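You operate a simulated robot arm through the tools that you are given. There is no shell and no other tool.

You run a simulated robot arm. Do the job below in one go: nothing can be reset, and whatever is moved stays where it is left.

JOB
Seal the green bay plate with the yellow film at its printed heat, then switch the sealer off.
Fine: lay the film square and run the drawer in. The press is at 60 to 80 C: hands out of the slot.

Only the result counts: the job must be done as asked and must still hold three seconds after the hand-in. Knocking over, shifting, dropping, spilling or breaking anything else fails it. A push-on lid holds only when it is set on centred and level and pressed home; a screw cap is set on level and turned clockwise until tight.

ROBOT AND FRAMES
A 7-joint arm with a two-finger parallel gripper, fixed in place. Base frame: the origin is at the foot of the arm, x ahead of it, y to its left, z up. Units: cm, degrees, N and s.
With the tool pointing down near the work surface it reaches from about 12 to 62 cm from the base axis. Its first joint turns from -66.0 to 66.0 degrees. Payload 2.4 kg.
Tool frame: the origin (TCP) lies between the finger pads and is the grasp point; the fingertips stand 3 cm ahead of it; z points along the fingers, y is the line along which they close. Largest opening 9.4 cm; finger width 2.8, thickness 1; the body of the gripper, 5 by 9.6 cm, starts 5.5 cm behind the TCP.
Orientation is that of the tool frame in the base frame, as [roll, pitch, yaw] about the fixed x, y, z axes, in that order (R = Rz(yaw) Ry(pitch) Rx(roll)). With the fingers straight down and closing along the base's y, the tool's x points along the base's -x, its y along +y and its z along -z.

CONTROLS
- The arm moves only by the tool servo_tool. Its argument "targets" is a list of rows, each an object of numbers (a shift or turn left out is 0, a gripper value left out holds the last): "wx", "wy", "wz": the turn, a rotation vector about the tool's x, y, z in units of 6 degrees (1.0 is 6 degrees); "dx", "dy", "dz": the shift along the tool's x, y, z in units of 30 mm (1.0 is 30 mm); "gripper": the gripper command, from -1 (fully open) to 1 (shut), values between in proportion. In form: [{"wx": .., "wy": .., "wz": .., "dx": .., "dy": .., "dz": .., "gripper": ..}, ...]. A call has 1 to 20 rows; each row shifts and turns the commanded pose from where the row before left it, along the tool's axes as they then stand. A call with a number of a shift or a turn outside -1 to 1 is refused whole. Rows are played at 5 a second. More than 5 cm and 8.6 degrees between two rows, or a gripper value outside its range, and nothing of the call is played. A pose out of reach is approached as far as the arm can. The call stops where the force on the tool passes 40 N (or 10 N more than at its start, if that is more) or the arm is blocked; 0.2 s more then pass. Each finger travels about 15.3 cm/s and halts on what it meets, pressing with about 36 N; the grip force reading is that of the motor and also rises with nothing between the fingers. The clock runs only during rows and for 0.2 s after the last one: add rows that do not move to give the fingers time. The reply holds the time, the measured pose of the TCP, the force on the tool along the base axes, the opening and the grip force, in the units named above and with some noise, with the torque about the TCP (base axes, N m) and any sound that the robot's microphone picked up, and new pictures: "show" is both (left out), scene, wrist or none.
- Cameras (640 x 400 px; columns grow to the right, rows downward): "scene" is fixed at [1.54, 45.78, 144.01]; the picture's right is [-0.92, -0.40, 0.00], its down [-0.24, 0.54, -0.81] and it looks along [0.33, -0.74, -0.59] (base axes); focal length 300 px, centre (320, 200). "wrist" rides on the gripper at [7.6, 1.4, -10.2] in the tool frame; the picture's right is [-0.18, 0.98, 0.00], its down [-0.75, -0.14, -0.64] and it looks along [-0.63, -0.12, 0.77] (tool axes); focal length 243 px, centre (320, 200). There is no depth. A picture from a camera that has moved, and an enlarged one, comes with that camera's place and axes in the base frame and with its lens.
- inspect(camera, box): a new picture of the part [left, top, right, bottom] of that camera's present view, enlarged. It takes no simulated time.
- finish_job(): hands the job in; it is judged then, once.

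Places have to be worked out from the pictures, the camera data and where the tool is seen. Open the gripper and draw the arm clear of the work before you hand the job in, unless the task says otherwise.

The tools are called as name(argument=value, ...) on one line, values as JSON. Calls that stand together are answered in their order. servo_tool: Moves the arm, as the interface text tells. Its arguments: {"type":"object","properties":{"targets":{"type":"array"},"show":{"type":"string","enum":["both","scene","wrist","none"]}},"required":["targets"]} The other tools are called the same way: inspect (camera, box) takes an enlarged picture of a part of a camera's view; finish_job () hands the job in.

At the start:

```text
t: 0.0
position: [26.04, -20.74, 124.8]
tool_rot: [180.0, 0.0, -180.0]
force: [-0.1, 0.2, 0.5]
torque: [0.01, 0.04, 0.03]
opening: 9.4
grip_force: 0.0
```

scene: 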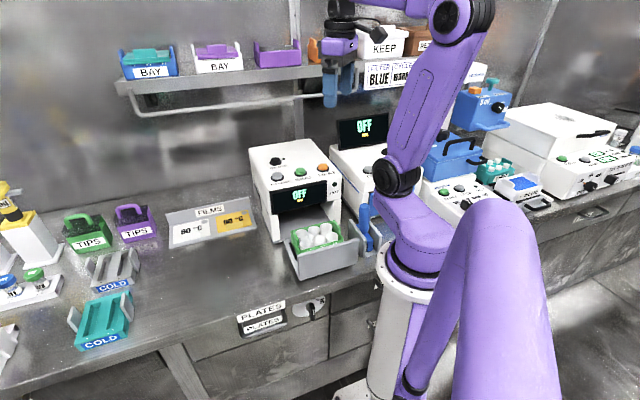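
wrist: 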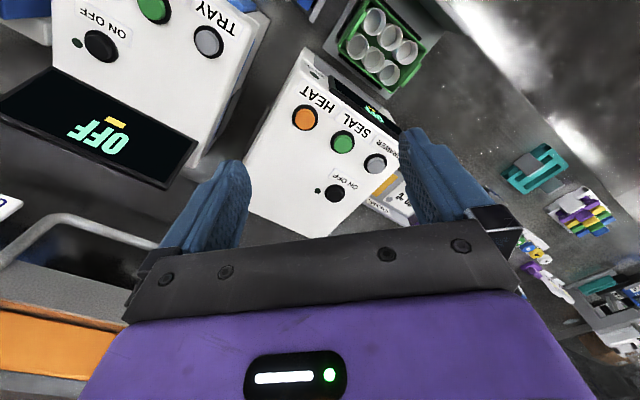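

The scene shows a sealer with its drawer out holding a green plate, and a films tray with two films (white and yellow, both printed with temperatures). I'll enlarge several regions before moving.

inspect(camera="scene", box=[230, 120, 390, 300])

inspect(camera="scene", box=[150, 180, 270, 260])

inspect(camera="wrist", box=[230, 0, 450, 240])

inspect(camera="scene", box=[0, 170, 180, 370])

```text
2.22 times, centred on (310, 210) of scene
camera zoom: at [1.54, 45.78, 144.01], right [-0.92, -0.4, 0.0], down [-0.24, 0.54, -0.81], along [0.33, -0.74, -0.59], focal length 666 px, centre (342, 178)
```

zoom: 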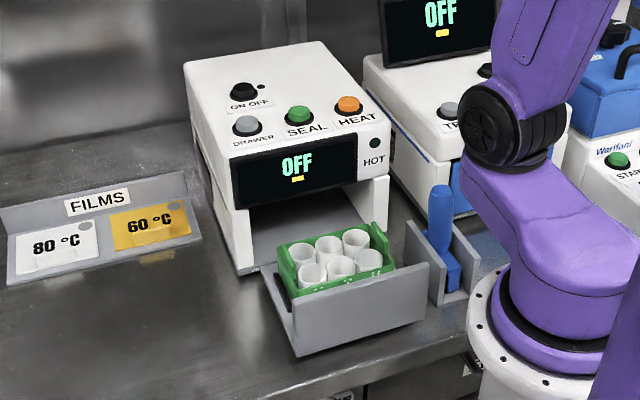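

```text
5.00 times, centred on (210, 220) of scene
camera zoom: at [1.54, 45.78, 144.01], right [-0.92, -0.4, 0.0], down [-0.24, 0.54, -0.81], along [0.33, -0.74, -0.59], focal length 1498 px, centre (870, 100)
```

zoom: 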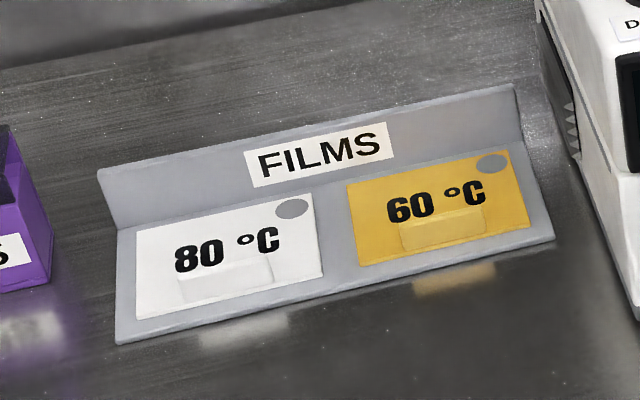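

```text
1.67 times, centred on (340, 120) of wrist
camera zoom: at [18.46, -19.12, 135.04], right [0.18, 0.98, 0.0], down [0.75, -0.14, 0.64], along [0.63, -0.12, -0.77], focal length 404 px, centre (287, 333)
```

zoom: 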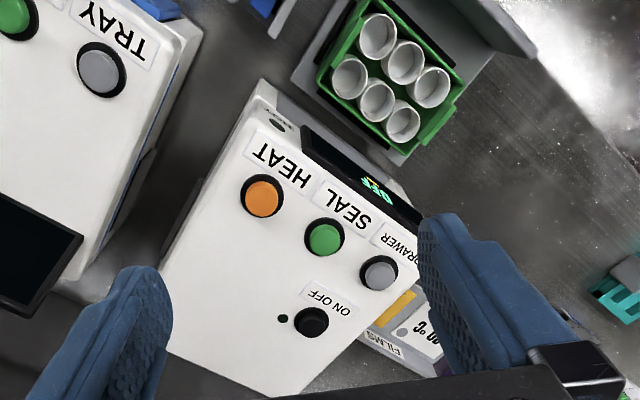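

```text
2.00 times, centred on (90, 270) of scene
camera zoom: at [1.54, 45.78, 144.01], right [-0.92, -0.4, 0.0], down [-0.24, 0.54, -0.81], along [0.33, -0.74, -0.59], focal length 599 px, centre (780, 60)
```

zoom: 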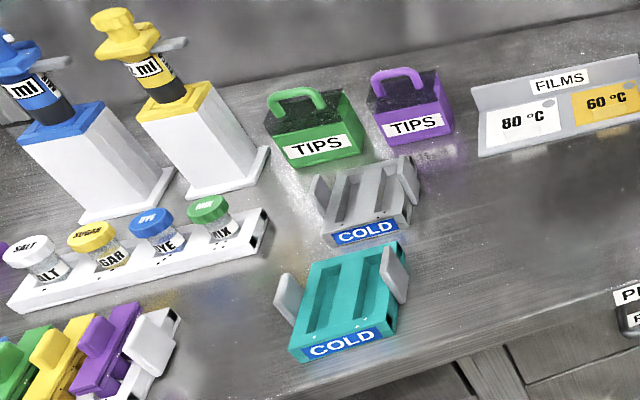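

The yellow film reads 60 °C and lies in the film tray. Next I'll check which plate is the "green bay plate": the shelf bays, the drawer contents and the rest of the bench.

inspect(camera="scene", box=[100, 20, 320, 110])

inspect(camera="scene", box=[320, 10, 500, 120])

inspect(camera="scene", box=[420, 80, 640, 240])

inspect(camera="scene", box=[270, 200, 380, 290])

inspect(camera="scene", box=[200, 270, 400, 370])

inspect(camera="wrist", box=[480, 120, 640, 320])

```text
2.91 times, centred on (210, 65) of scene
camera zoom: at [1.54, 45.78, 144.01], right [-0.92, -0.4, 0.0], down [-0.24, 0.54, -0.81], along [0.33, -0.74, -0.59], focal length 872 px, centre (640, 593)
```

zoom: 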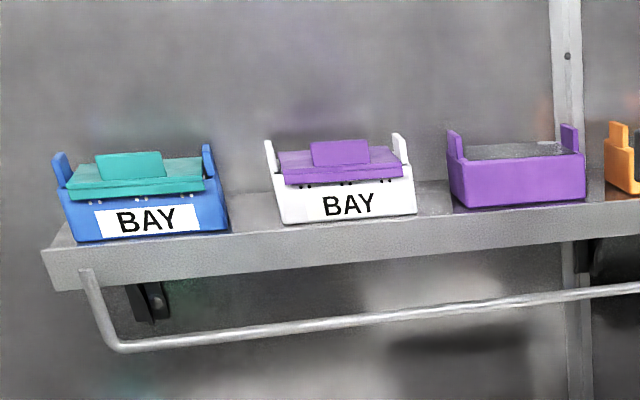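

```text
3.56 times, centred on (410, 65) of scene
camera zoom: at [1.54, 45.78, 144.01], right [-0.92, -0.4, 0.0], down [-0.24, 0.54, -0.81], along [0.33, -0.74, -0.59], focal length 1065 px, centre (0, 680)
```

zoom: 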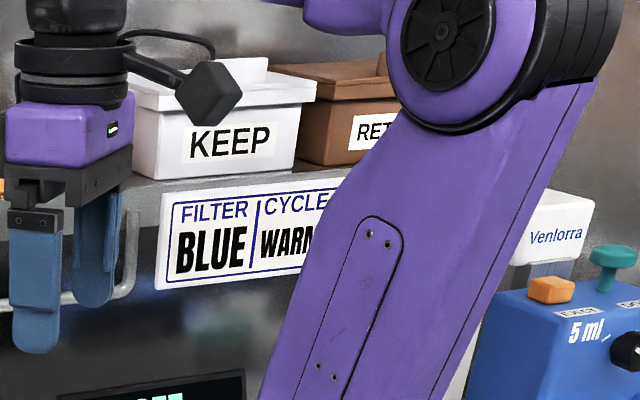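

```text
2.50 times, centred on (530, 160) of scene
camera zoom: at [1.54, 45.78, 144.01], right [-0.92, -0.4, 0.0], down [-0.24, 0.54, -0.81], along [0.33, -0.74, -0.59], focal length 749 px, centre (-205, 300)
```

zoom: 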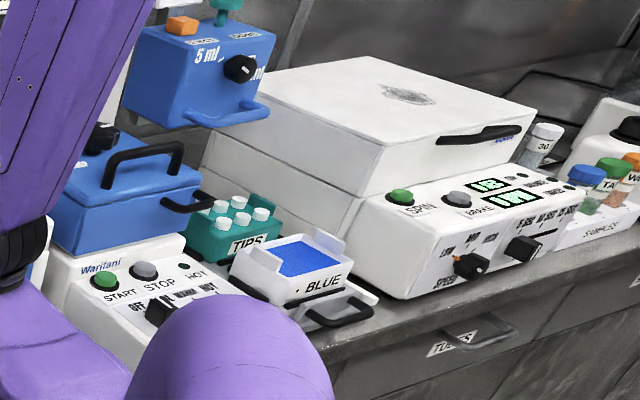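

```text
4.44 times, centred on (325, 245) of scene
camera zoom: at [1.54, 45.78, 144.01], right [-0.92, -0.4, 0.0], down [-0.24, 0.54, -0.81], along [0.33, -0.74, -0.59], focal length 1332 px, centre (298, 0)
```

zoom: 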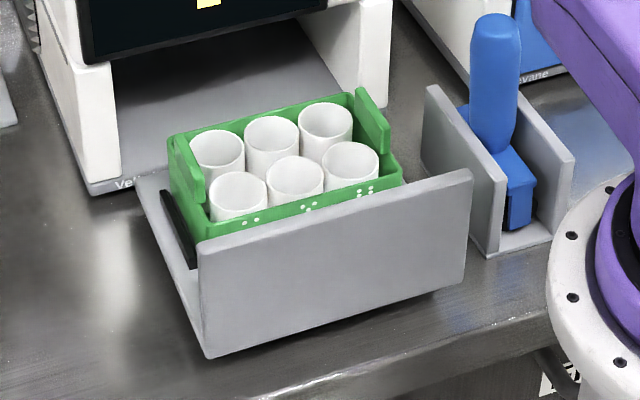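

```text
3.20 times, centred on (300, 320) of scene
camera zoom: at [1.54, 45.78, 144.01], right [-0.92, -0.4, 0.0], down [-0.24, 0.54, -0.81], along [0.33, -0.74, -0.59], focal length 959 px, centre (384, -184)
```

zoom: 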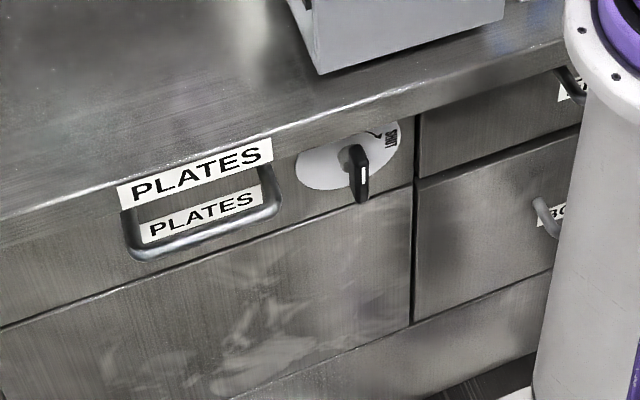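

```text
2.00 times, centred on (560, 220) of wrist
camera zoom: at [18.46, -19.12, 135.04], right [0.18, 0.98, 0.0], down [0.75, -0.14, 0.64], along [0.63, -0.12, -0.77], focal length 485 px, centre (-160, 160)
```

zoom: 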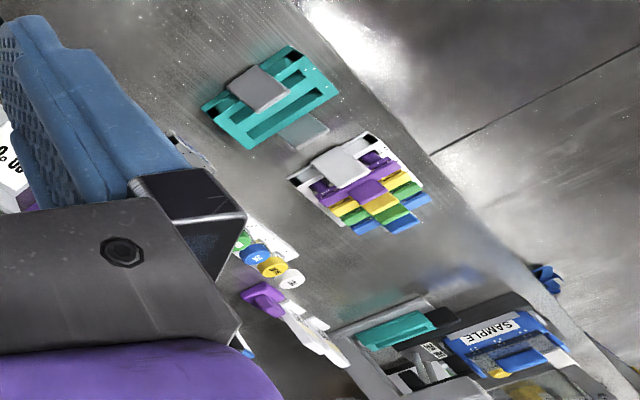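

The only green plate is the one in the sealer's open drawer, and the buttons on the sealer top are DRAWER, SEAL, HEAT and ON OFF. By triangulation SEAL is at about (36,-18.7,100.5), ON OFF at (46.7,-22.4) and the yellow film at about (58,-12,80.5), with everything turned about 43°. I'll close the fingers, move above the sealer and yaw +43°.

servo_tool(targets=[{"dx": -0.75, "dy": 0.01, "dz": 0.49, "gripper": 1}, {"dx": -0.75, "dy": 0.01, "dz": 0.49}, {"dx": -0.75, "dy": 0.01, "dz": 0.49}, {"dx": -0.75, "dy": 0.01, "dz": 0.49}, {"dx": -0.75, "dy": 0.01, "dz": 0.49}, {"dx": -0.75, "dy": 0.01, "dz": 0.49}, {"dx": -0.75, "dy": 0.01, "dz": 0.49}, {"dx": -0.75, "dy": 0.01, "dz": 0.49}, {"wz": -1}, {"wz": -1}, {"wz": -1}, {"wz": -1}, {"wz": -1}, {"wz": -1}, {"wz": -1}, {"wz": -0.17}, {}], show="both")

```text
t: 3.6
position: [43.95, -20.4, 113.2]
tool_rot: [179.9, 0.0, -137.0]
force: [0.7, 0.2, -0.7]
torque: [0.03, -0.01, -0.02]
opening: 0.0
grip_force: 33.4
camera wrist: at [37.48, -24.47, 123.4], right [-0.54, 0.84, 0.0], down [0.65, 0.41, 0.64], along [0.54, 0.34, -0.77], focal length 243 px, centre (320, 200)
```

scene: 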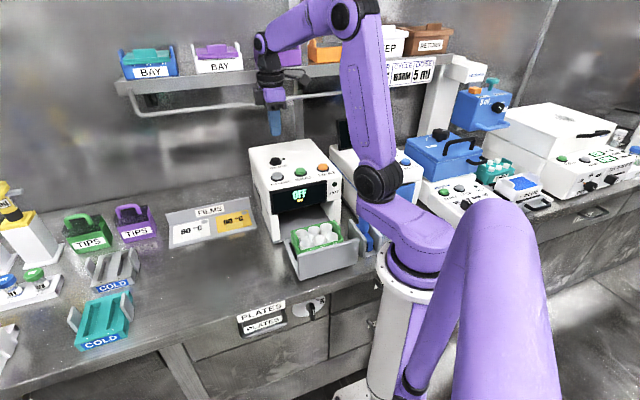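
wrist: 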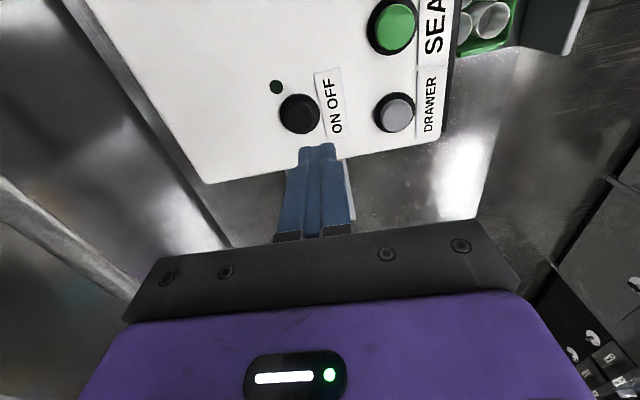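

The reply shows the yaw reached and the closed fingertips beside ON OFF. ON OFF comes out at about (45.5,-21.4,101), so I'll shift over it, come down to roughly 2 cm above and check.

servo_tool(targets=[{"dx": -0.15, "dy": -0.6, "dz": 0.0}, {"dz": 0.8}, {"dz": 0.8}, {"dz": 0.7}, {}], show="both")

inspect(camera="wrist", box=[220, 60, 420, 220])

inspect(camera="scene", box=[230, 90, 370, 230])

```text
t: 4.8
position: [45.9, -21.3, 106.34]
tool_rot: [-179.9, 0.1, -137.0]
force: [0.1, -0.5, 0.5]
torque: [0.01, 0.04, 0.0]
opening: 0.02
grip_force: 33.3
camera wrist: at [39.34, -25.42, 116.54], right [-0.54, 0.84, 0.0], down [0.65, 0.41, 0.64], along [0.54, 0.34, -0.77], focal length 243 px, centre (320, 200)
```

scene: 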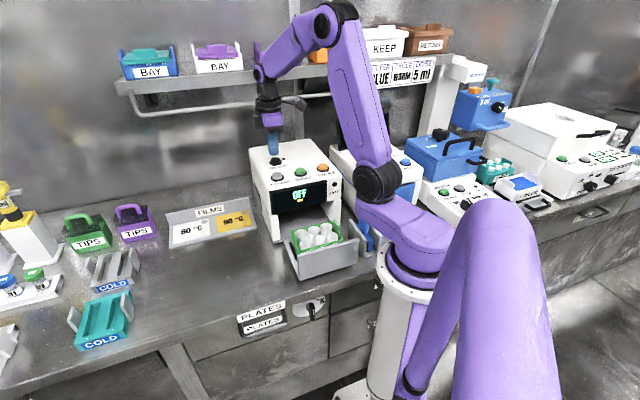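
wrist: 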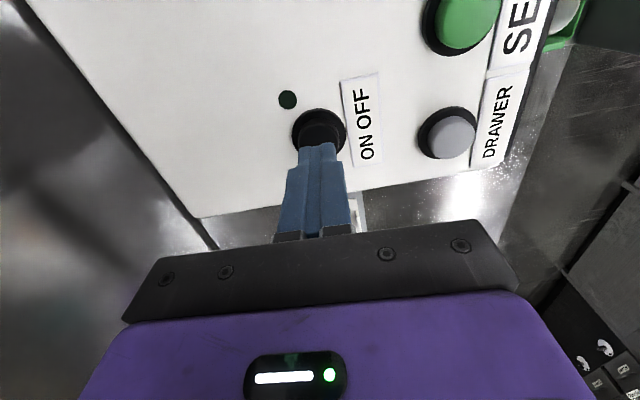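

```text
2.50 times, centred on (320, 140) of wrist
camera zoom: at [39.34, -25.42, 116.54], right [-0.54, 0.84, 0.0], down [0.65, 0.41, 0.64], along [0.54, 0.34, -0.77], focal length 606 px, centre (320, 350)
```

zoom: 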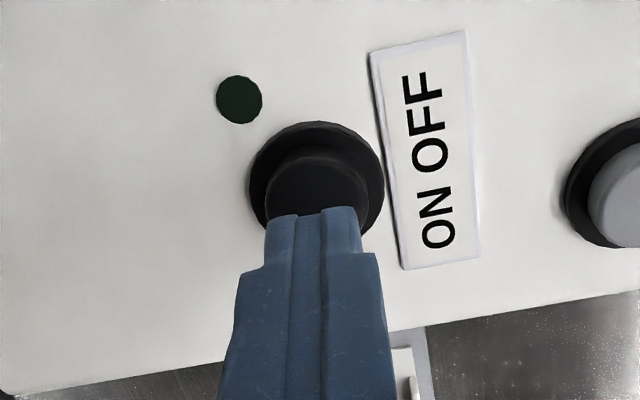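

```text
2.86 times, centred on (300, 160) of scene
camera zoom: at [1.54, 45.78, 144.01], right [-0.92, -0.4, 0.0], down [-0.24, 0.54, -0.81], along [0.33, -0.74, -0.59], focal length 856 px, centre (377, 314)
```

zoom: 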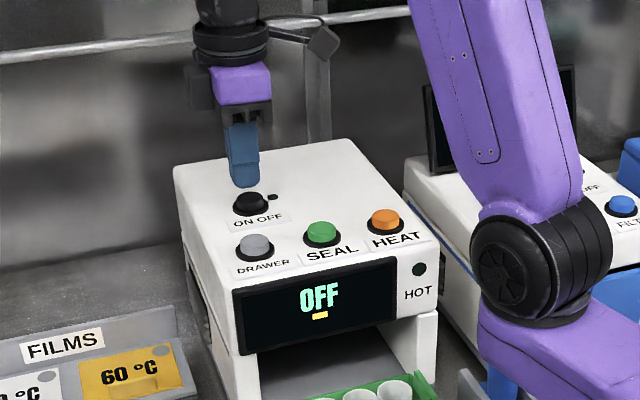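

The tip is about 2.3 cm above ON OFF and 0.5 cm off centre; the display still reads OFF. I'll centre and lower in small steps to press, and the call will stop on force.

servo_tool(targets=[{"dx": 0.18, "dy": 0.03}, {"dz": 0.2}, {"dz": 0.2}, {"dz": 0.1}, {"dz": 0.1}, {}], show="wrist")

inspect(camera="scene", box=[230, 90, 370, 230])

```text
t: 6.2
position: [45.02, -21.79, 104.45]
tool_rot: [-179.9, 0.0, -136.9]
force: [1.1, 1.7, 2.3]
torque: [0.05, 0.0, 0.0]
opening: 0.0
grip_force: 32.9
heard: click
camera wrist: at [38.62, -25.85, 114.61], right [-0.54, 0.84, 0.0], down [0.65, 0.41, 0.64], along [0.54, 0.34, -0.77], focal length 243 px, centre (320, 200)
```

wrist: 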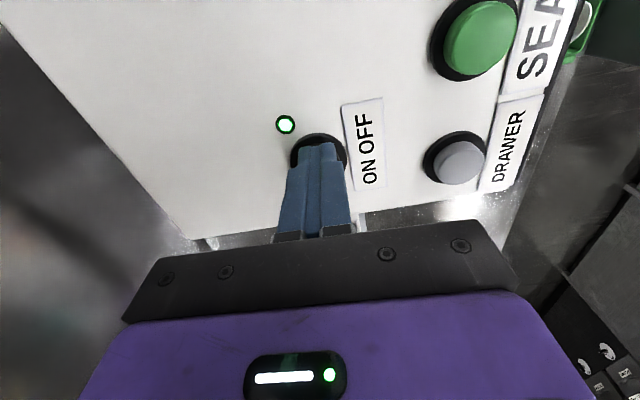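

```text
2.86 times, centred on (300, 160) of scene
camera zoom: at [1.54, 45.78, 144.01], right [-0.92, -0.4, 0.0], down [-0.24, 0.54, -0.81], along [0.33, -0.74, -0.59], focal length 856 px, centre (377, 314)
```

zoom: 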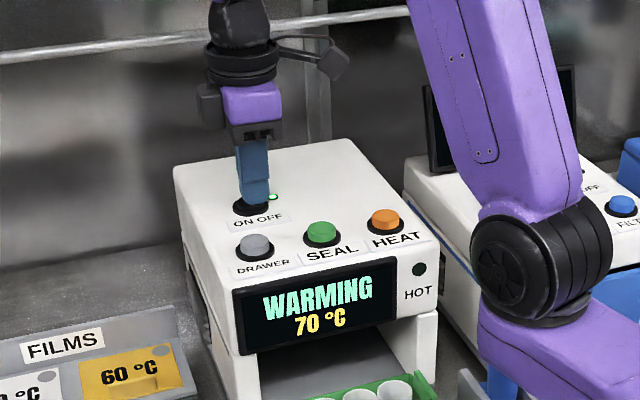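

A click, and the display now reads WARMING 70 °C with the LED on. I'll lift and move over the HEAT button to set 60 °C.

servo_tool(targets=[{"dz": -0.5}, {"dz": -0.5}, {"dx": 0.93, "dy": 0.63}, {"dx": 0.93, "dy": 0.63}, {"dx": 0.93, "dy": 0.63}, {"dx": 0.93, "dy": 0.62}, {}], show="wrist")

inspect(camera="scene", box=[230, 90, 370, 230])

inspect(camera="wrist", box=[220, 60, 420, 220])

```text
t: 7.8
position: [31.79, -23.62, 107.48]
tool_rot: [-179.9, -0.1, -137.0]
force: [1.0, 0.1, 0.0]
torque: [-0.03, -0.01, -0.01]
opening: 0.0
grip_force: 32.4
camera wrist: at [25.32, -27.69, 117.74], right [-0.54, 0.84, 0.0], down [0.65, 0.41, 0.64], along [0.54, 0.34, -0.77], focal length 243 px, centre (320, 200)
```

wrist: 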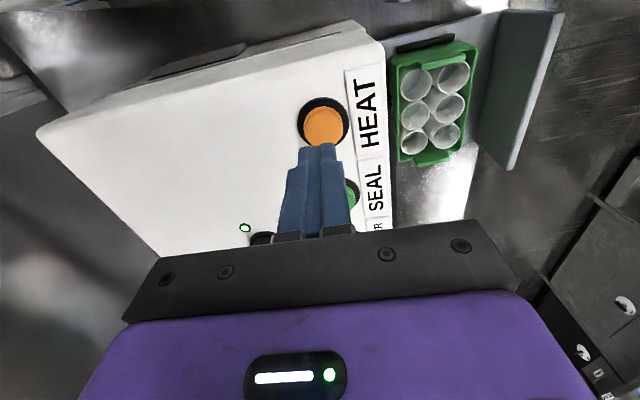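

```text
2.86 times, centred on (300, 160) of scene
camera zoom: at [1.54, 45.78, 144.01], right [-0.92, -0.4, 0.0], down [-0.24, 0.54, -0.81], along [0.33, -0.74, -0.59], focal length 856 px, centre (377, 314)
```

zoom: 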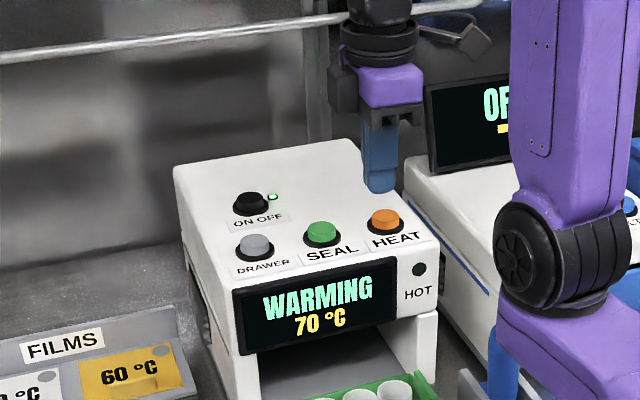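

```text
2.50 times, centred on (320, 140) of wrist
camera zoom: at [25.32, -27.69, 117.74], right [-0.54, 0.84, 0.0], down [0.65, 0.41, 0.64], along [0.54, 0.34, -0.77], focal length 606 px, centre (320, 350)
```

zoom: 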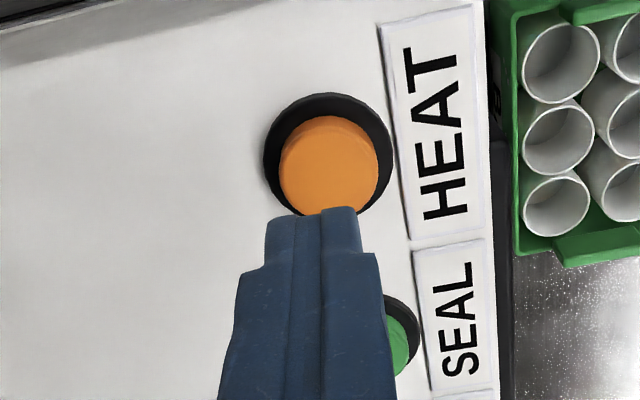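

The tip is 3–4 cm above HEAT and nearly centred. I'll nudge over it, lower to press once, then read the display.

servo_tool(targets=[{"dx": 0.12, "dy": 0.11}, {"dz": 0.4}, {"dz": 0.35}, {"dz": 0.1}, {"dz": 0.1}, {}], show="wrist")

inspect(camera="scene", box=[230, 90, 370, 230])

```text
t: 9.2
position: [31.31, -23.64, 104.47]
tool_rot: [-180.0, 0.1, -136.9]
force: [0.5, 0.5, 1.3]
torque: [0.02, -0.01, 0.0]
opening: 0.05
grip_force: 32.5
camera wrist: at [24.85, -27.84, 114.78], right [-0.54, 0.84, 0.0], down [0.65, 0.41, 0.64], along [0.54, 0.34, -0.77], focal length 243 px, centre (320, 200)
```

wrist: 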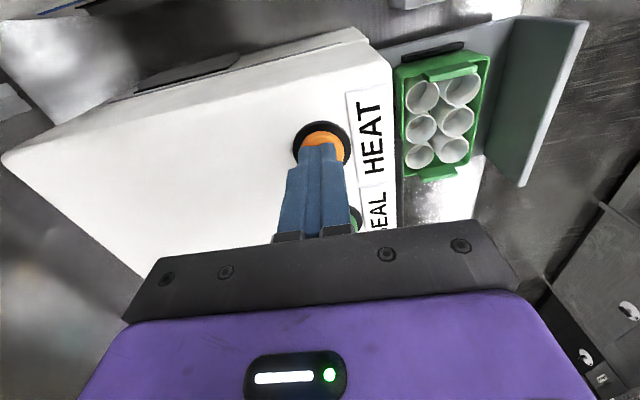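

```text
2.86 times, centred on (300, 160) of scene
camera zoom: at [1.54, 45.78, 144.01], right [-0.92, -0.4, 0.0], down [-0.24, 0.54, -0.81], along [0.33, -0.74, -0.59], focal length 856 px, centre (377, 314)
```

zoom: 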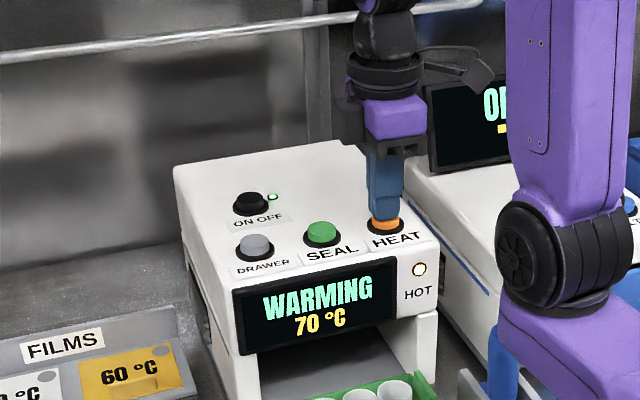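

No click yet and the display still shows 70 °C. I'll lower a bit more until it clicks.

servo_tool(targets=[{"dz": 0.1}, {}], show="none")

inspect(camera="scene", box=[230, 90, 370, 230])

```text
t: 9.8
position: [31.33, -23.85, 104.21]
tool_rot: [-180.0, 0.1, -136.9]
force: [0.3, -0.3, 3.4]
torque: [0.0, 0.01, 0.02]
opening: 0.02
grip_force: 33.1
heard: click
```

```text
2.86 times, centred on (300, 160) of scene
camera zoom: at [1.54, 45.78, 144.01], right [-0.92, -0.4, 0.0], down [-0.23, 0.54, -0.81], along [0.33, -0.74, -0.59], focal length 856 px, centre (377, 314)
```

zoom: 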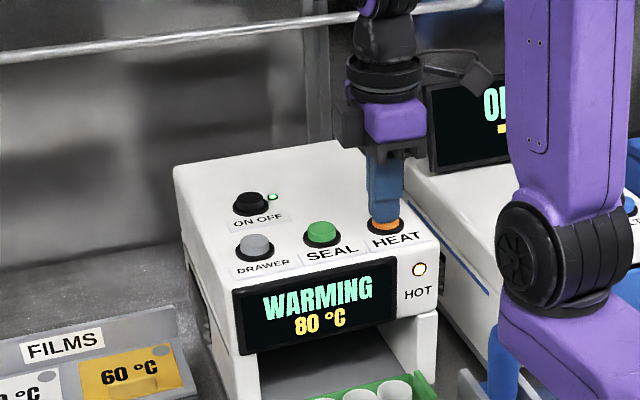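

The click moved the setting to 80 °C, so the button steps 70 → 80 and should then wrap to 60. I'll release and press again.

servo_tool(targets=[{"dz": -0.4}, {}, {"dz": 0.4}, {}], show="none")

inspect(camera="scene", box=[230, 90, 370, 230])

```text
t: 10.8
position: [31.42, -23.62, 104.28]
tool_rot: [180.0, 0.0, -136.9]
force: [-0.5, -0.6, 3.0]
torque: [-0.02, 0.06, -0.01]
opening: 0.0
grip_force: 32.9
heard: click
```

```text
2.86 times, centred on (300, 160) of scene
camera zoom: at [1.54, 45.78, 144.01], right [-0.92, -0.4, 0.0], down [-0.23, 0.54, -0.81], along [0.33, -0.74, -0.59], focal length 856 px, centre (377, 314)
```

zoom: 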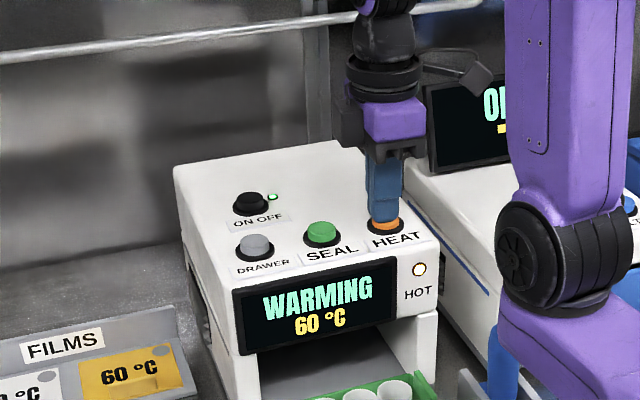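

The display now shows WARMING 60 °C, the film's printed heat. I'll lift and travel above the yellow film at about (58.4,-11.8) for a close look.

servo_tool(targets=[{"dz": -0.6}, {"dz": -0.6}, {"dx": -0.926, "dy": -0.326}, {"dx": -0.926, "dy": -0.326}, {"dx": -0.926, "dy": -0.326}, {"dx": -0.926, "dy": -0.326}, {"dx": -0.926, "dy": -0.326}, {"dx": -0.926, "dy": -0.326}, {"dx": -0.926, "dy": -0.326}, {"dx": -0.926, "dy": -0.326}, {"dx": -0.926, "dy": -0.326}, {"dx": -0.926, "dy": -0.326}, {}], show="both")

inspect(camera="scene", box=[230, 90, 370, 230])

inspect(camera="wrist", box=[200, 0, 440, 180])

```text
t: 13.6
position: [58.35, -12.12, 107.73]
tool_rot: [-180.0, 0.1, -137.0]
force: [-0.6, -0.4, 0.1]
torque: [0.0, 0.0, -0.02]
opening: 0.0
grip_force: 33.0
camera wrist: at [51.91, -16.18, 118.0], right [-0.54, 0.84, 0.0], down [0.65, 0.41, 0.64], along [0.54, 0.34, -0.77], focal length 243 px, centre (320, 200)
```

scene: 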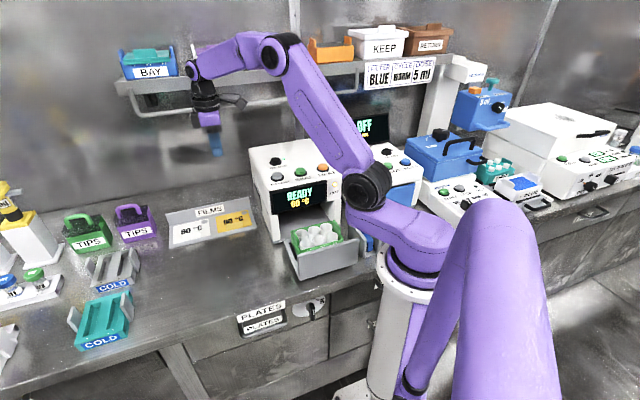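
wrist: 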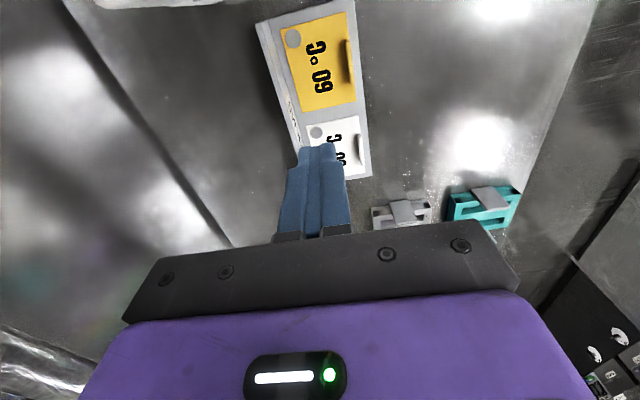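

```text
2.86 times, centred on (300, 160) of scene
camera zoom: at [1.54, 45.78, 144.01], right [-0.92, -0.4, 0.0], down [-0.24, 0.54, -0.81], along [0.33, -0.74, -0.59], focal length 856 px, centre (377, 314)
```

zoom: 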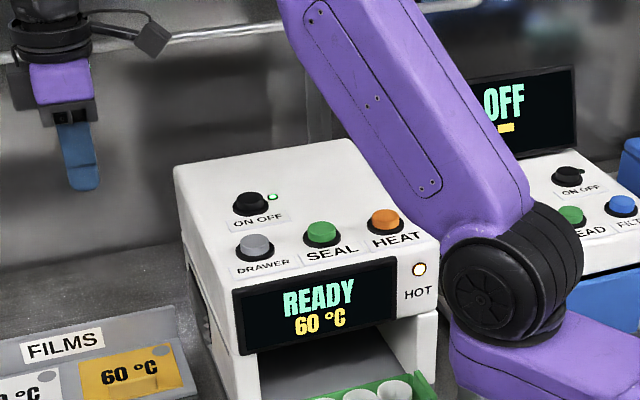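

```text
2.22 times, centred on (320, 90) of wrist
camera zoom: at [51.91, -16.18, 118.0], right [-0.54, 0.84, 0.0], down [0.65, 0.41, 0.64], along [0.54, 0.34, -0.77], focal length 539 px, centre (320, 444)
```

zoom: 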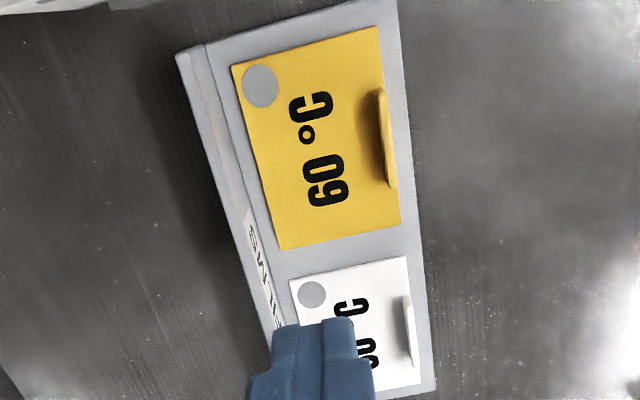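

The sealer reads READY at 60 °C. The wrist view shows the film is about 10.7×8.5 cm, turned about 44°, with a standing fin along its front edge centred near (55.4,-9.2). My camera stalk would come close to the sealer's side at film height, so I'll trim the yaw, tilt the tool 15° away about its closing axis, and come down to z≈96 over the fin for a closer look.

servo_tool(targets=[{"dx": -0.06, "dy": 0.7, "gripper": 0.3}, {"dx": -0.07, "dy": 0.68}, {"wz": -0.2}, {"wy": 1}, {"wy": 1}, {"wy": 0.5}, {"dx": -0.198, "dz": 0.74}, {"dx": -0.198, "dz": 0.74}, {"dx": -0.198, "dz": 0.74}, {"dx": -0.198, "dz": 0.74}, {"dx": -0.198, "dz": 0.74}, {}], show="both")

inspect(camera="wrist", box=[200, 0, 440, 180])

inspect(camera="scene", box=[140, 80, 320, 260])

```text
t: 16.2
position: [55.67, -8.94, 96.53]
tool_rot: [-179.9, -15.0, -135.8]
force: [0.6, 0.0, -0.4]
torque: [-0.04, -0.02, 0.02]
opening: 3.3
grip_force: 0.0
camera wrist: at [51.42, -11.1, 108.35], right [-0.56, 0.83, -0.05], down [0.74, 0.52, 0.42], along [0.38, 0.2, -0.9], focal length 243 px, centre (320, 200)
```

scene: 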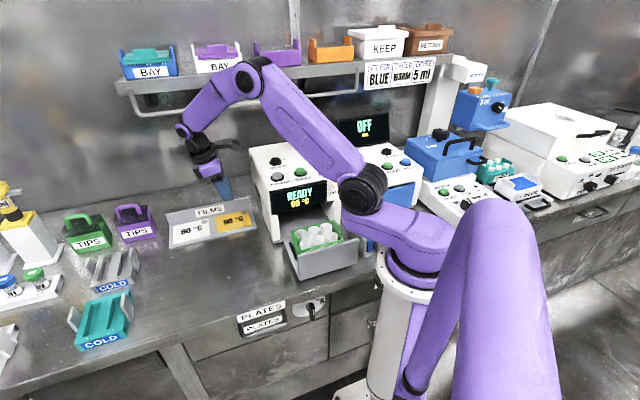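
wrist: 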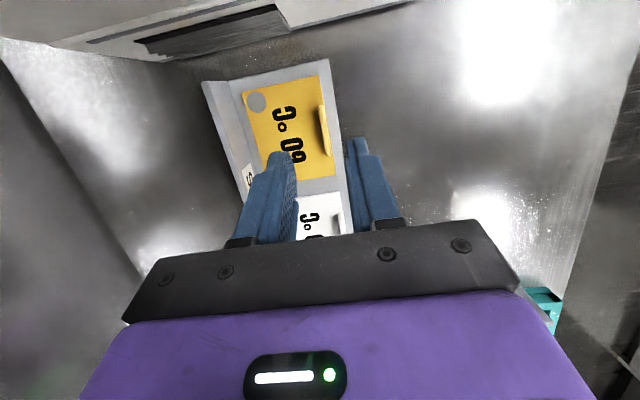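

```text
2.22 times, centred on (320, 90) of wrist
camera zoom: at [51.42, -11.1, 108.35], right [-0.56, 0.83, -0.05], down [0.74, 0.52, 0.42], along [0.38, 0.2, -0.9], focal length 539 px, centre (320, 444)
```

zoom: 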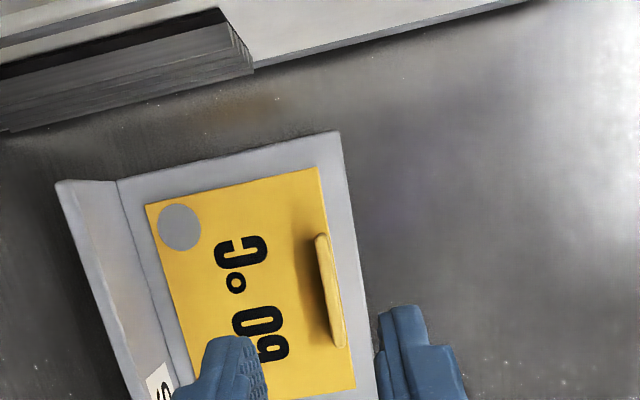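

```text
2.22 times, centred on (230, 170) of scene
camera zoom: at [1.54, 45.78, 144.01], right [-0.92, -0.4, 0.0], down [-0.24, 0.54, -0.81], along [0.33, -0.74, -0.59], focal length 666 px, centre (520, 267)
```

zoom: 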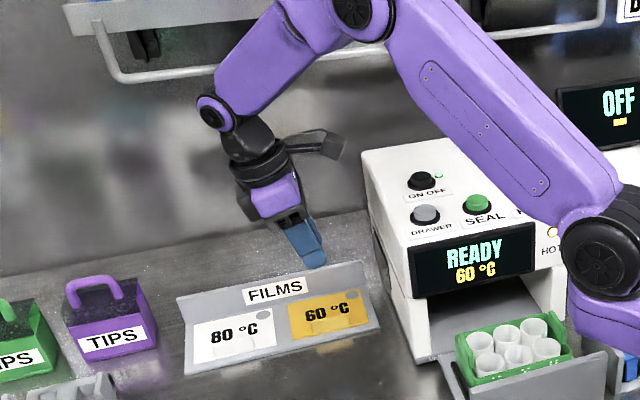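

The second view confirms the film at z≈80.5, turned 45°, with the fin centred at (55.3,-9.37), directly under the fingers. I'll trim the yaw to 45° and go down 7 cm vertically, then check clearance to the sealer.

servo_tool(targets=[{"wz": -0.129, "wx": 0.035}, {"dx": -0.2, "dz": 0.745}, {"dx": -0.2, "dz": 0.745}, {"dx": -0.2, "dz": 0.745}, {}], show="both")

inspect(camera="wrist", box=[200, 0, 440, 180])

inspect(camera="scene", box=[180, 120, 320, 260])

```text
t: 17.4
position: [56.0, -8.89, 89.49]
tool_rot: [179.9, -15.0, -135.0]
force: [0.4, 0.7, 0.2]
torque: [0.04, -0.03, -0.01]
opening: 3.3
grip_force: 0.0
camera wrist: at [51.66, -11.06, 101.41], right [-0.57, 0.82, -0.05], down [0.73, 0.53, 0.43], along [0.37, 0.21, -0.9], focal length 243 px, centre (320, 200)
```

scene: 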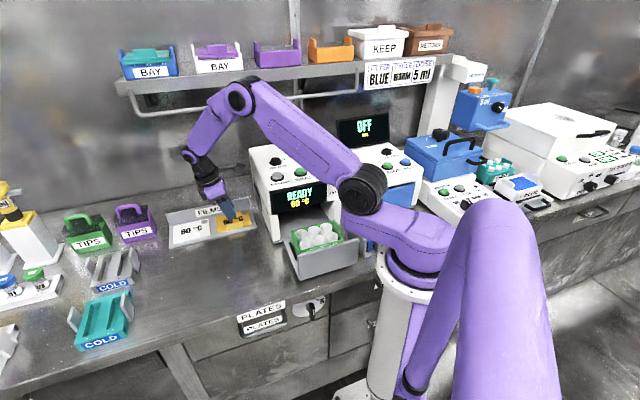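
wrist: 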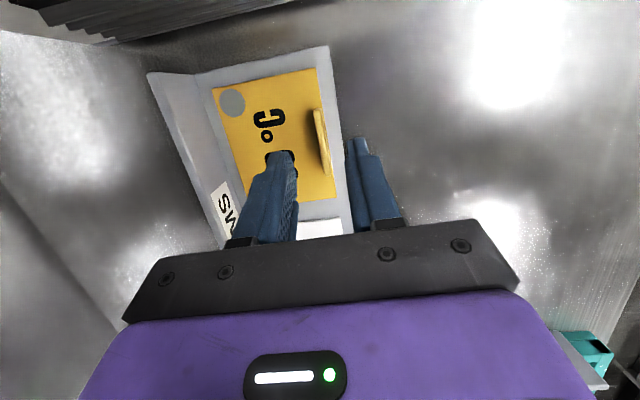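

```text
2.22 times, centred on (320, 90) of wrist
camera zoom: at [51.66, -11.06, 101.41], right [-0.57, 0.82, -0.05], down [0.73, 0.53, 0.43], along [0.37, 0.21, -0.9], focal length 539 px, centre (320, 444)
```

zoom: 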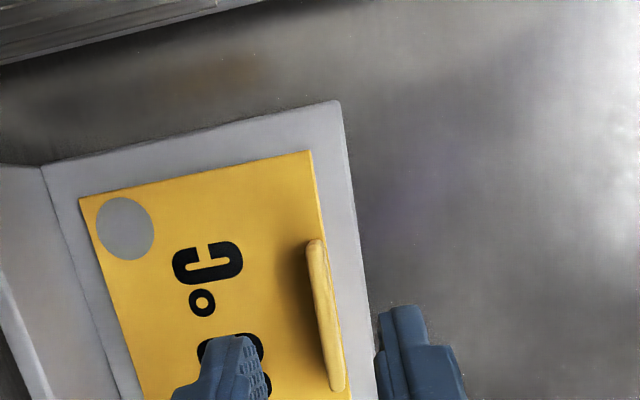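

```text
2.86 times, centred on (250, 190) of scene
camera zoom: at [1.54, 45.78, 144.01], right [-0.92, -0.4, 0.0], down [-0.24, 0.54, -0.81], along [0.33, -0.74, -0.59], focal length 856 px, centre (520, 229)
```

zoom: 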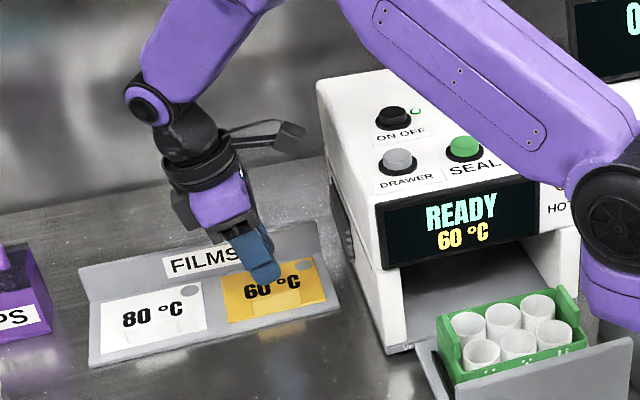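

Clearance looks fine and the fin stays centred between the fingers. I'll shift 0.35 cm along the fin and go down to about 84.6, leaving the tips just above the film.

servo_tool(targets=[{"dx": 0.113, "dz": 0.03}, {"dx": -0.134, "dz": 0.5}, {"dx": -0.134, "dz": 0.5}, {"dx": -0.104, "dz": 0.388}, {"dx": -0.05, "dz": 0.19}, {}], show="both")

inspect(camera="wrist", box=[220, 60, 420, 220])

inspect(camera="scene", box=[190, 160, 290, 260])

```text
t: 18.8
position: [55.49, -8.82, 84.47]
tool_rot: [-180.0, -15.0, -135.0]
force: [-0.1, 0.3, -0.4]
torque: [-0.01, 0.02, 0.0]
opening: 3.28
grip_force: 0.0
camera wrist: at [51.28, -11.21, 96.31], right [-0.57, 0.82, -0.05], down [0.73, 0.53, 0.43], along [0.37, 0.21, -0.9], focal length 243 px, centre (320, 200)
```

scene: 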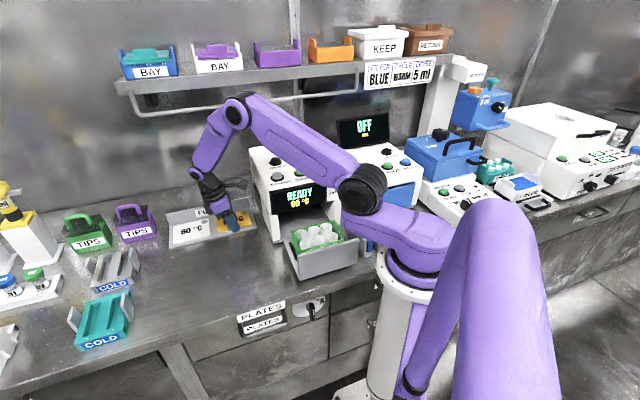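
wrist: 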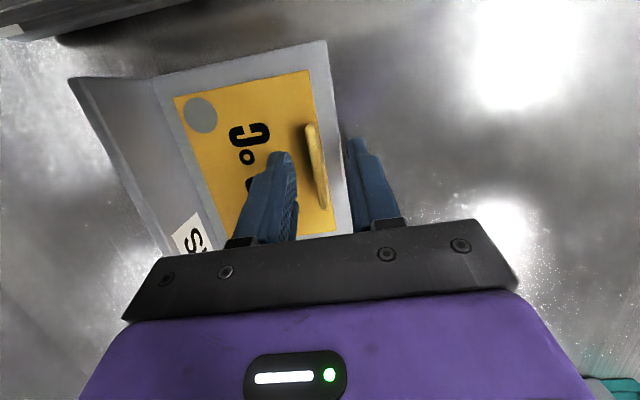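

```text
2.50 times, centred on (320, 140) of wrist
camera zoom: at [51.28, -11.21, 96.31], right [-0.57, 0.82, -0.05], down [0.73, 0.53, 0.43], along [0.37, 0.21, -0.9], focal length 606 px, centre (320, 350)
```

zoom: 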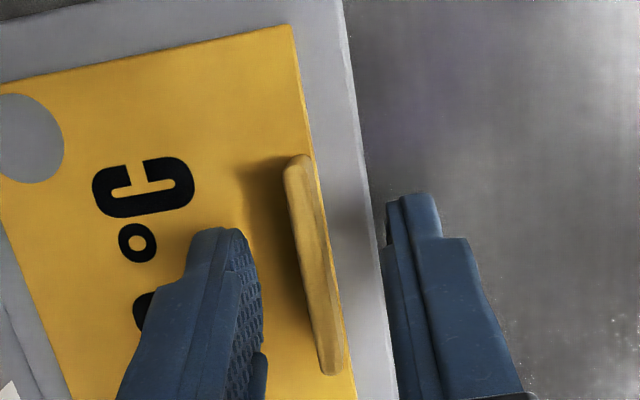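

```text
4.00 times, centred on (240, 210) of scene
camera zoom: at [1.54, 45.78, 144.01], right [-0.92, -0.4, 0.0], down [-0.24, 0.54, -0.81], along [0.33, -0.74, -0.59], focal length 1199 px, centre (640, 160)
```

zoom: 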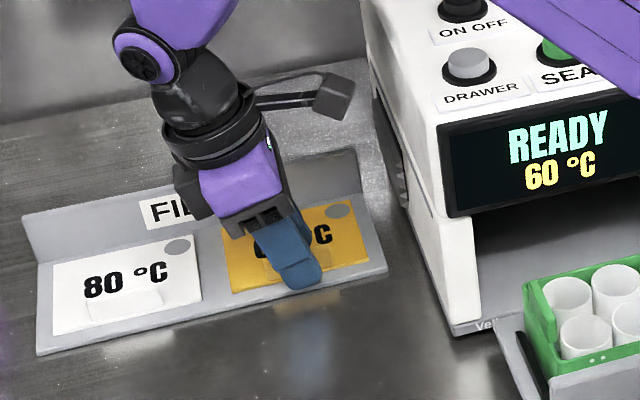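

The fin stands between the pads, about 0.15 cm off centre, with no contact force. I'll trim that, go down another 0.25 cm, and close on it.

servo_tool(targets=[{"dy": -0.05, "dx": -0.08, "dz": 0.05}, {"dx": -0.01, "dz": 0.03}, {"gripper": 0.7}, {"gripper": 1}, {}, {}, {}], show="both")

inspect(camera="wrist", box=[220, 60, 420, 220])

```text
t: 20.4
position: [55.73, -8.9, 84.19]
tool_rot: [-179.9, -14.9, -135.0]
force: [-0.2, 1.9, 16.5]
torque: [-0.02, -0.01, 0.03]
opening: 0.49
grip_force: 35.7
camera wrist: at [51.56, -11.17, 96.07], right [-0.57, 0.82, -0.05], down [0.73, 0.53, 0.43], along [0.38, 0.21, -0.9], focal length 243 px, centre (320, 200)
```

scene: 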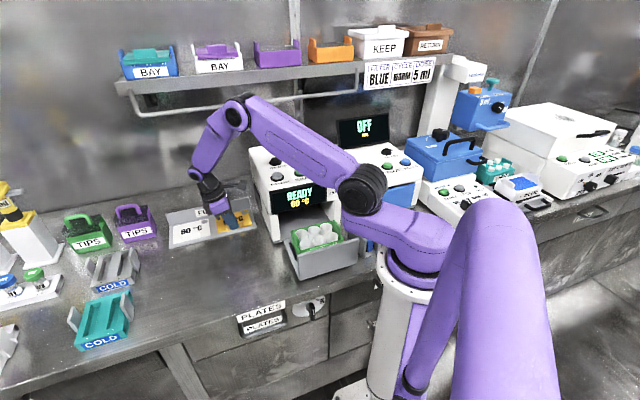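
wrist: 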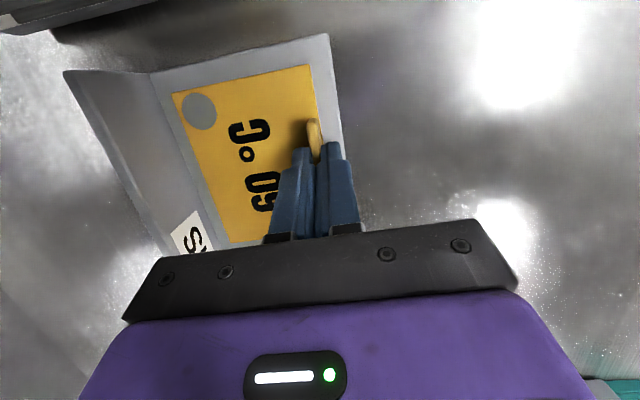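

```text
2.50 times, centred on (320, 140) of wrist
camera zoom: at [51.56, -11.17, 96.07], right [-0.57, 0.82, -0.05], down [0.73, 0.53, 0.43], along [0.38, 0.21, -0.9], focal length 606 px, centre (320, 350)
```

zoom: 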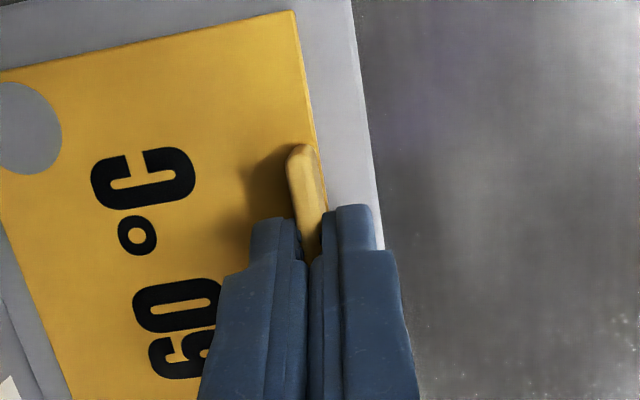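

The gripper holds the fin (opening 0.49 cm), with the tips resting lightly on the film. I'll lift straight up 3 cm and check that the film comes level.

servo_tool(targets=[{"dx": 0.026, "dz": -0.097}, {"dx": 0.06, "dz": -0.225}, {"dx": 0.086, "dz": -0.322}, {"dx": 0.086, "dz": -0.322}, {}], show="both")

inspect(camera="scene", box=[190, 160, 290, 260])

inspect(camera="wrist", box=[160, 0, 420, 220])

```text
t: 21.6
position: [55.74, -8.99, 87.23]
tool_rot: [-179.9, -15.0, -135.0]
force: [0.5, -0.3, -1.0]
torque: [0.01, -0.02, 0.01]
opening: 0.4
grip_force: 36.1
camera wrist: at [51.6, -11.21, 99.03], right [-0.57, 0.82, -0.05], down [0.73, 0.53, 0.42], along [0.37, 0.21, -0.9], focal length 243 px, centre (320, 200)
```

scene: 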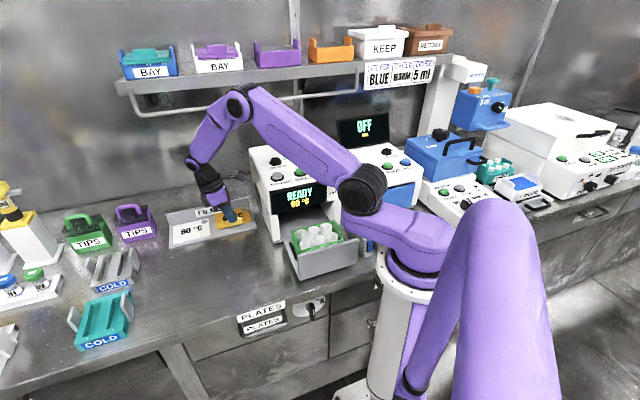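
wrist: 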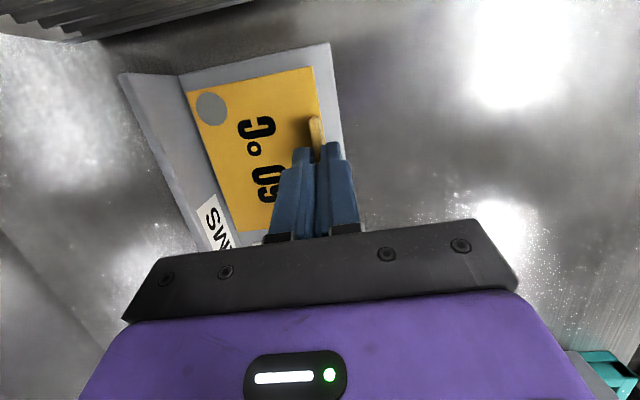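

```text
4.00 times, centred on (240, 210) of scene
camera zoom: at [1.54, 45.78, 144.01], right [-0.92, -0.4, 0.0], down [-0.24, 0.54, -0.81], along [0.33, -0.74, -0.59], focal length 1199 px, centre (640, 160)
```

zoom: 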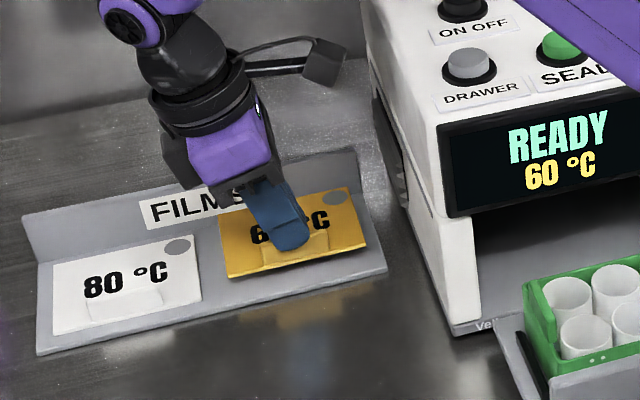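

```text
1.82 times, centred on (290, 110) of wrist
camera zoom: at [51.6, -11.21, 99.03], right [-0.57, 0.82, -0.05], down [0.73, 0.53, 0.42], along [0.37, 0.21, -0.9], focal length 441 px, centre (374, 364)
```

zoom: 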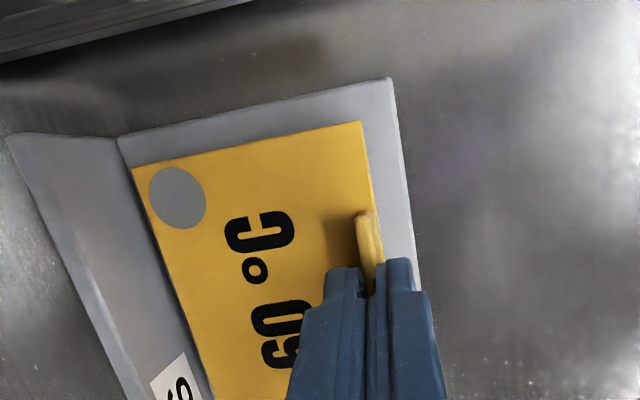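

The film came up, but it seems to have risen only about 1.5 cm against 3 cm for the hand, so it may have slid in the pads. I'll hold still for a moment and see whether it's stable.

servo_tool(targets=[{}, {}, {}], show="wrist")

inspect(camera="scene", box=[200, 180, 270, 250])

inspect(camera="wrist", box=[220, 60, 420, 220])

```text
t: 22.4
position: [55.82, -8.97, 87.31]
tool_rot: [180.0, -15.1, -135.1]
force: [-1.5, -0.1, 0.4]
torque: [-0.01, 0.0, -0.02]
opening: 0.44
grip_force: 35.9
camera wrist: at [51.61, -11.22, 99.03], right [-0.57, 0.82, -0.05], down [0.73, 0.53, 0.43], along [0.37, 0.21, -0.9], focal length 243 px, centre (320, 200)
```

wrist: 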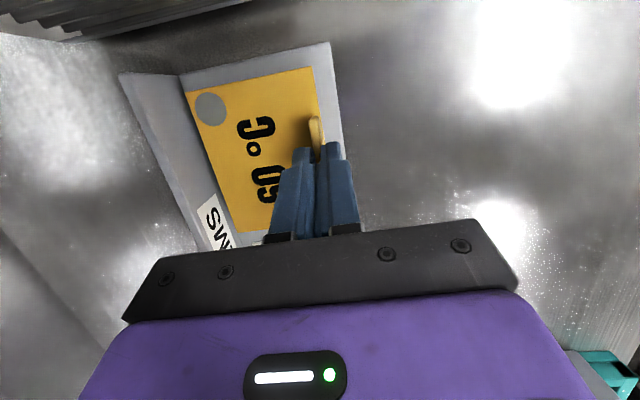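

```text
5.71 times, centred on (235, 215) of scene
camera zoom: at [1.54, 45.78, 144.01], right [-0.92, -0.4, 0.0], down [-0.24, 0.54, -0.81], along [0.33, -0.74, -0.59], focal length 1712 px, centre (806, 114)
```

zoom: 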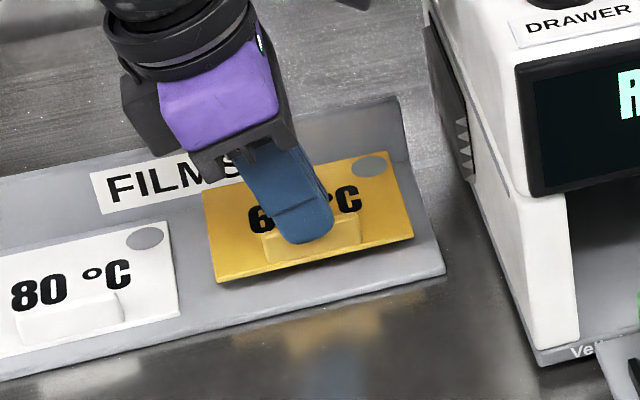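

```text
2.50 times, centred on (320, 140) of wrist
camera zoom: at [51.61, -11.22, 99.03], right [-0.57, 0.82, -0.05], down [0.73, 0.53, 0.43], along [0.37, 0.21, -0.9], focal length 606 px, centre (320, 350)
```

zoom: 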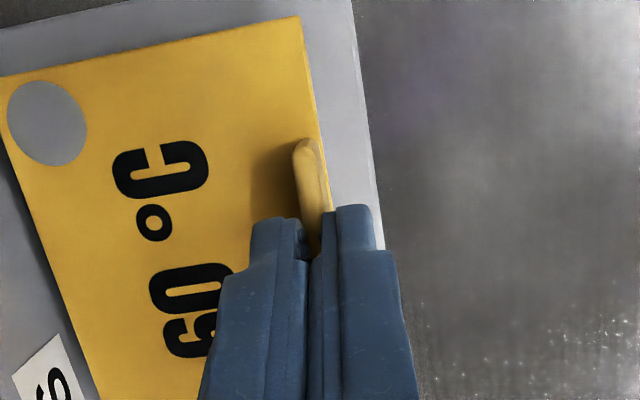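

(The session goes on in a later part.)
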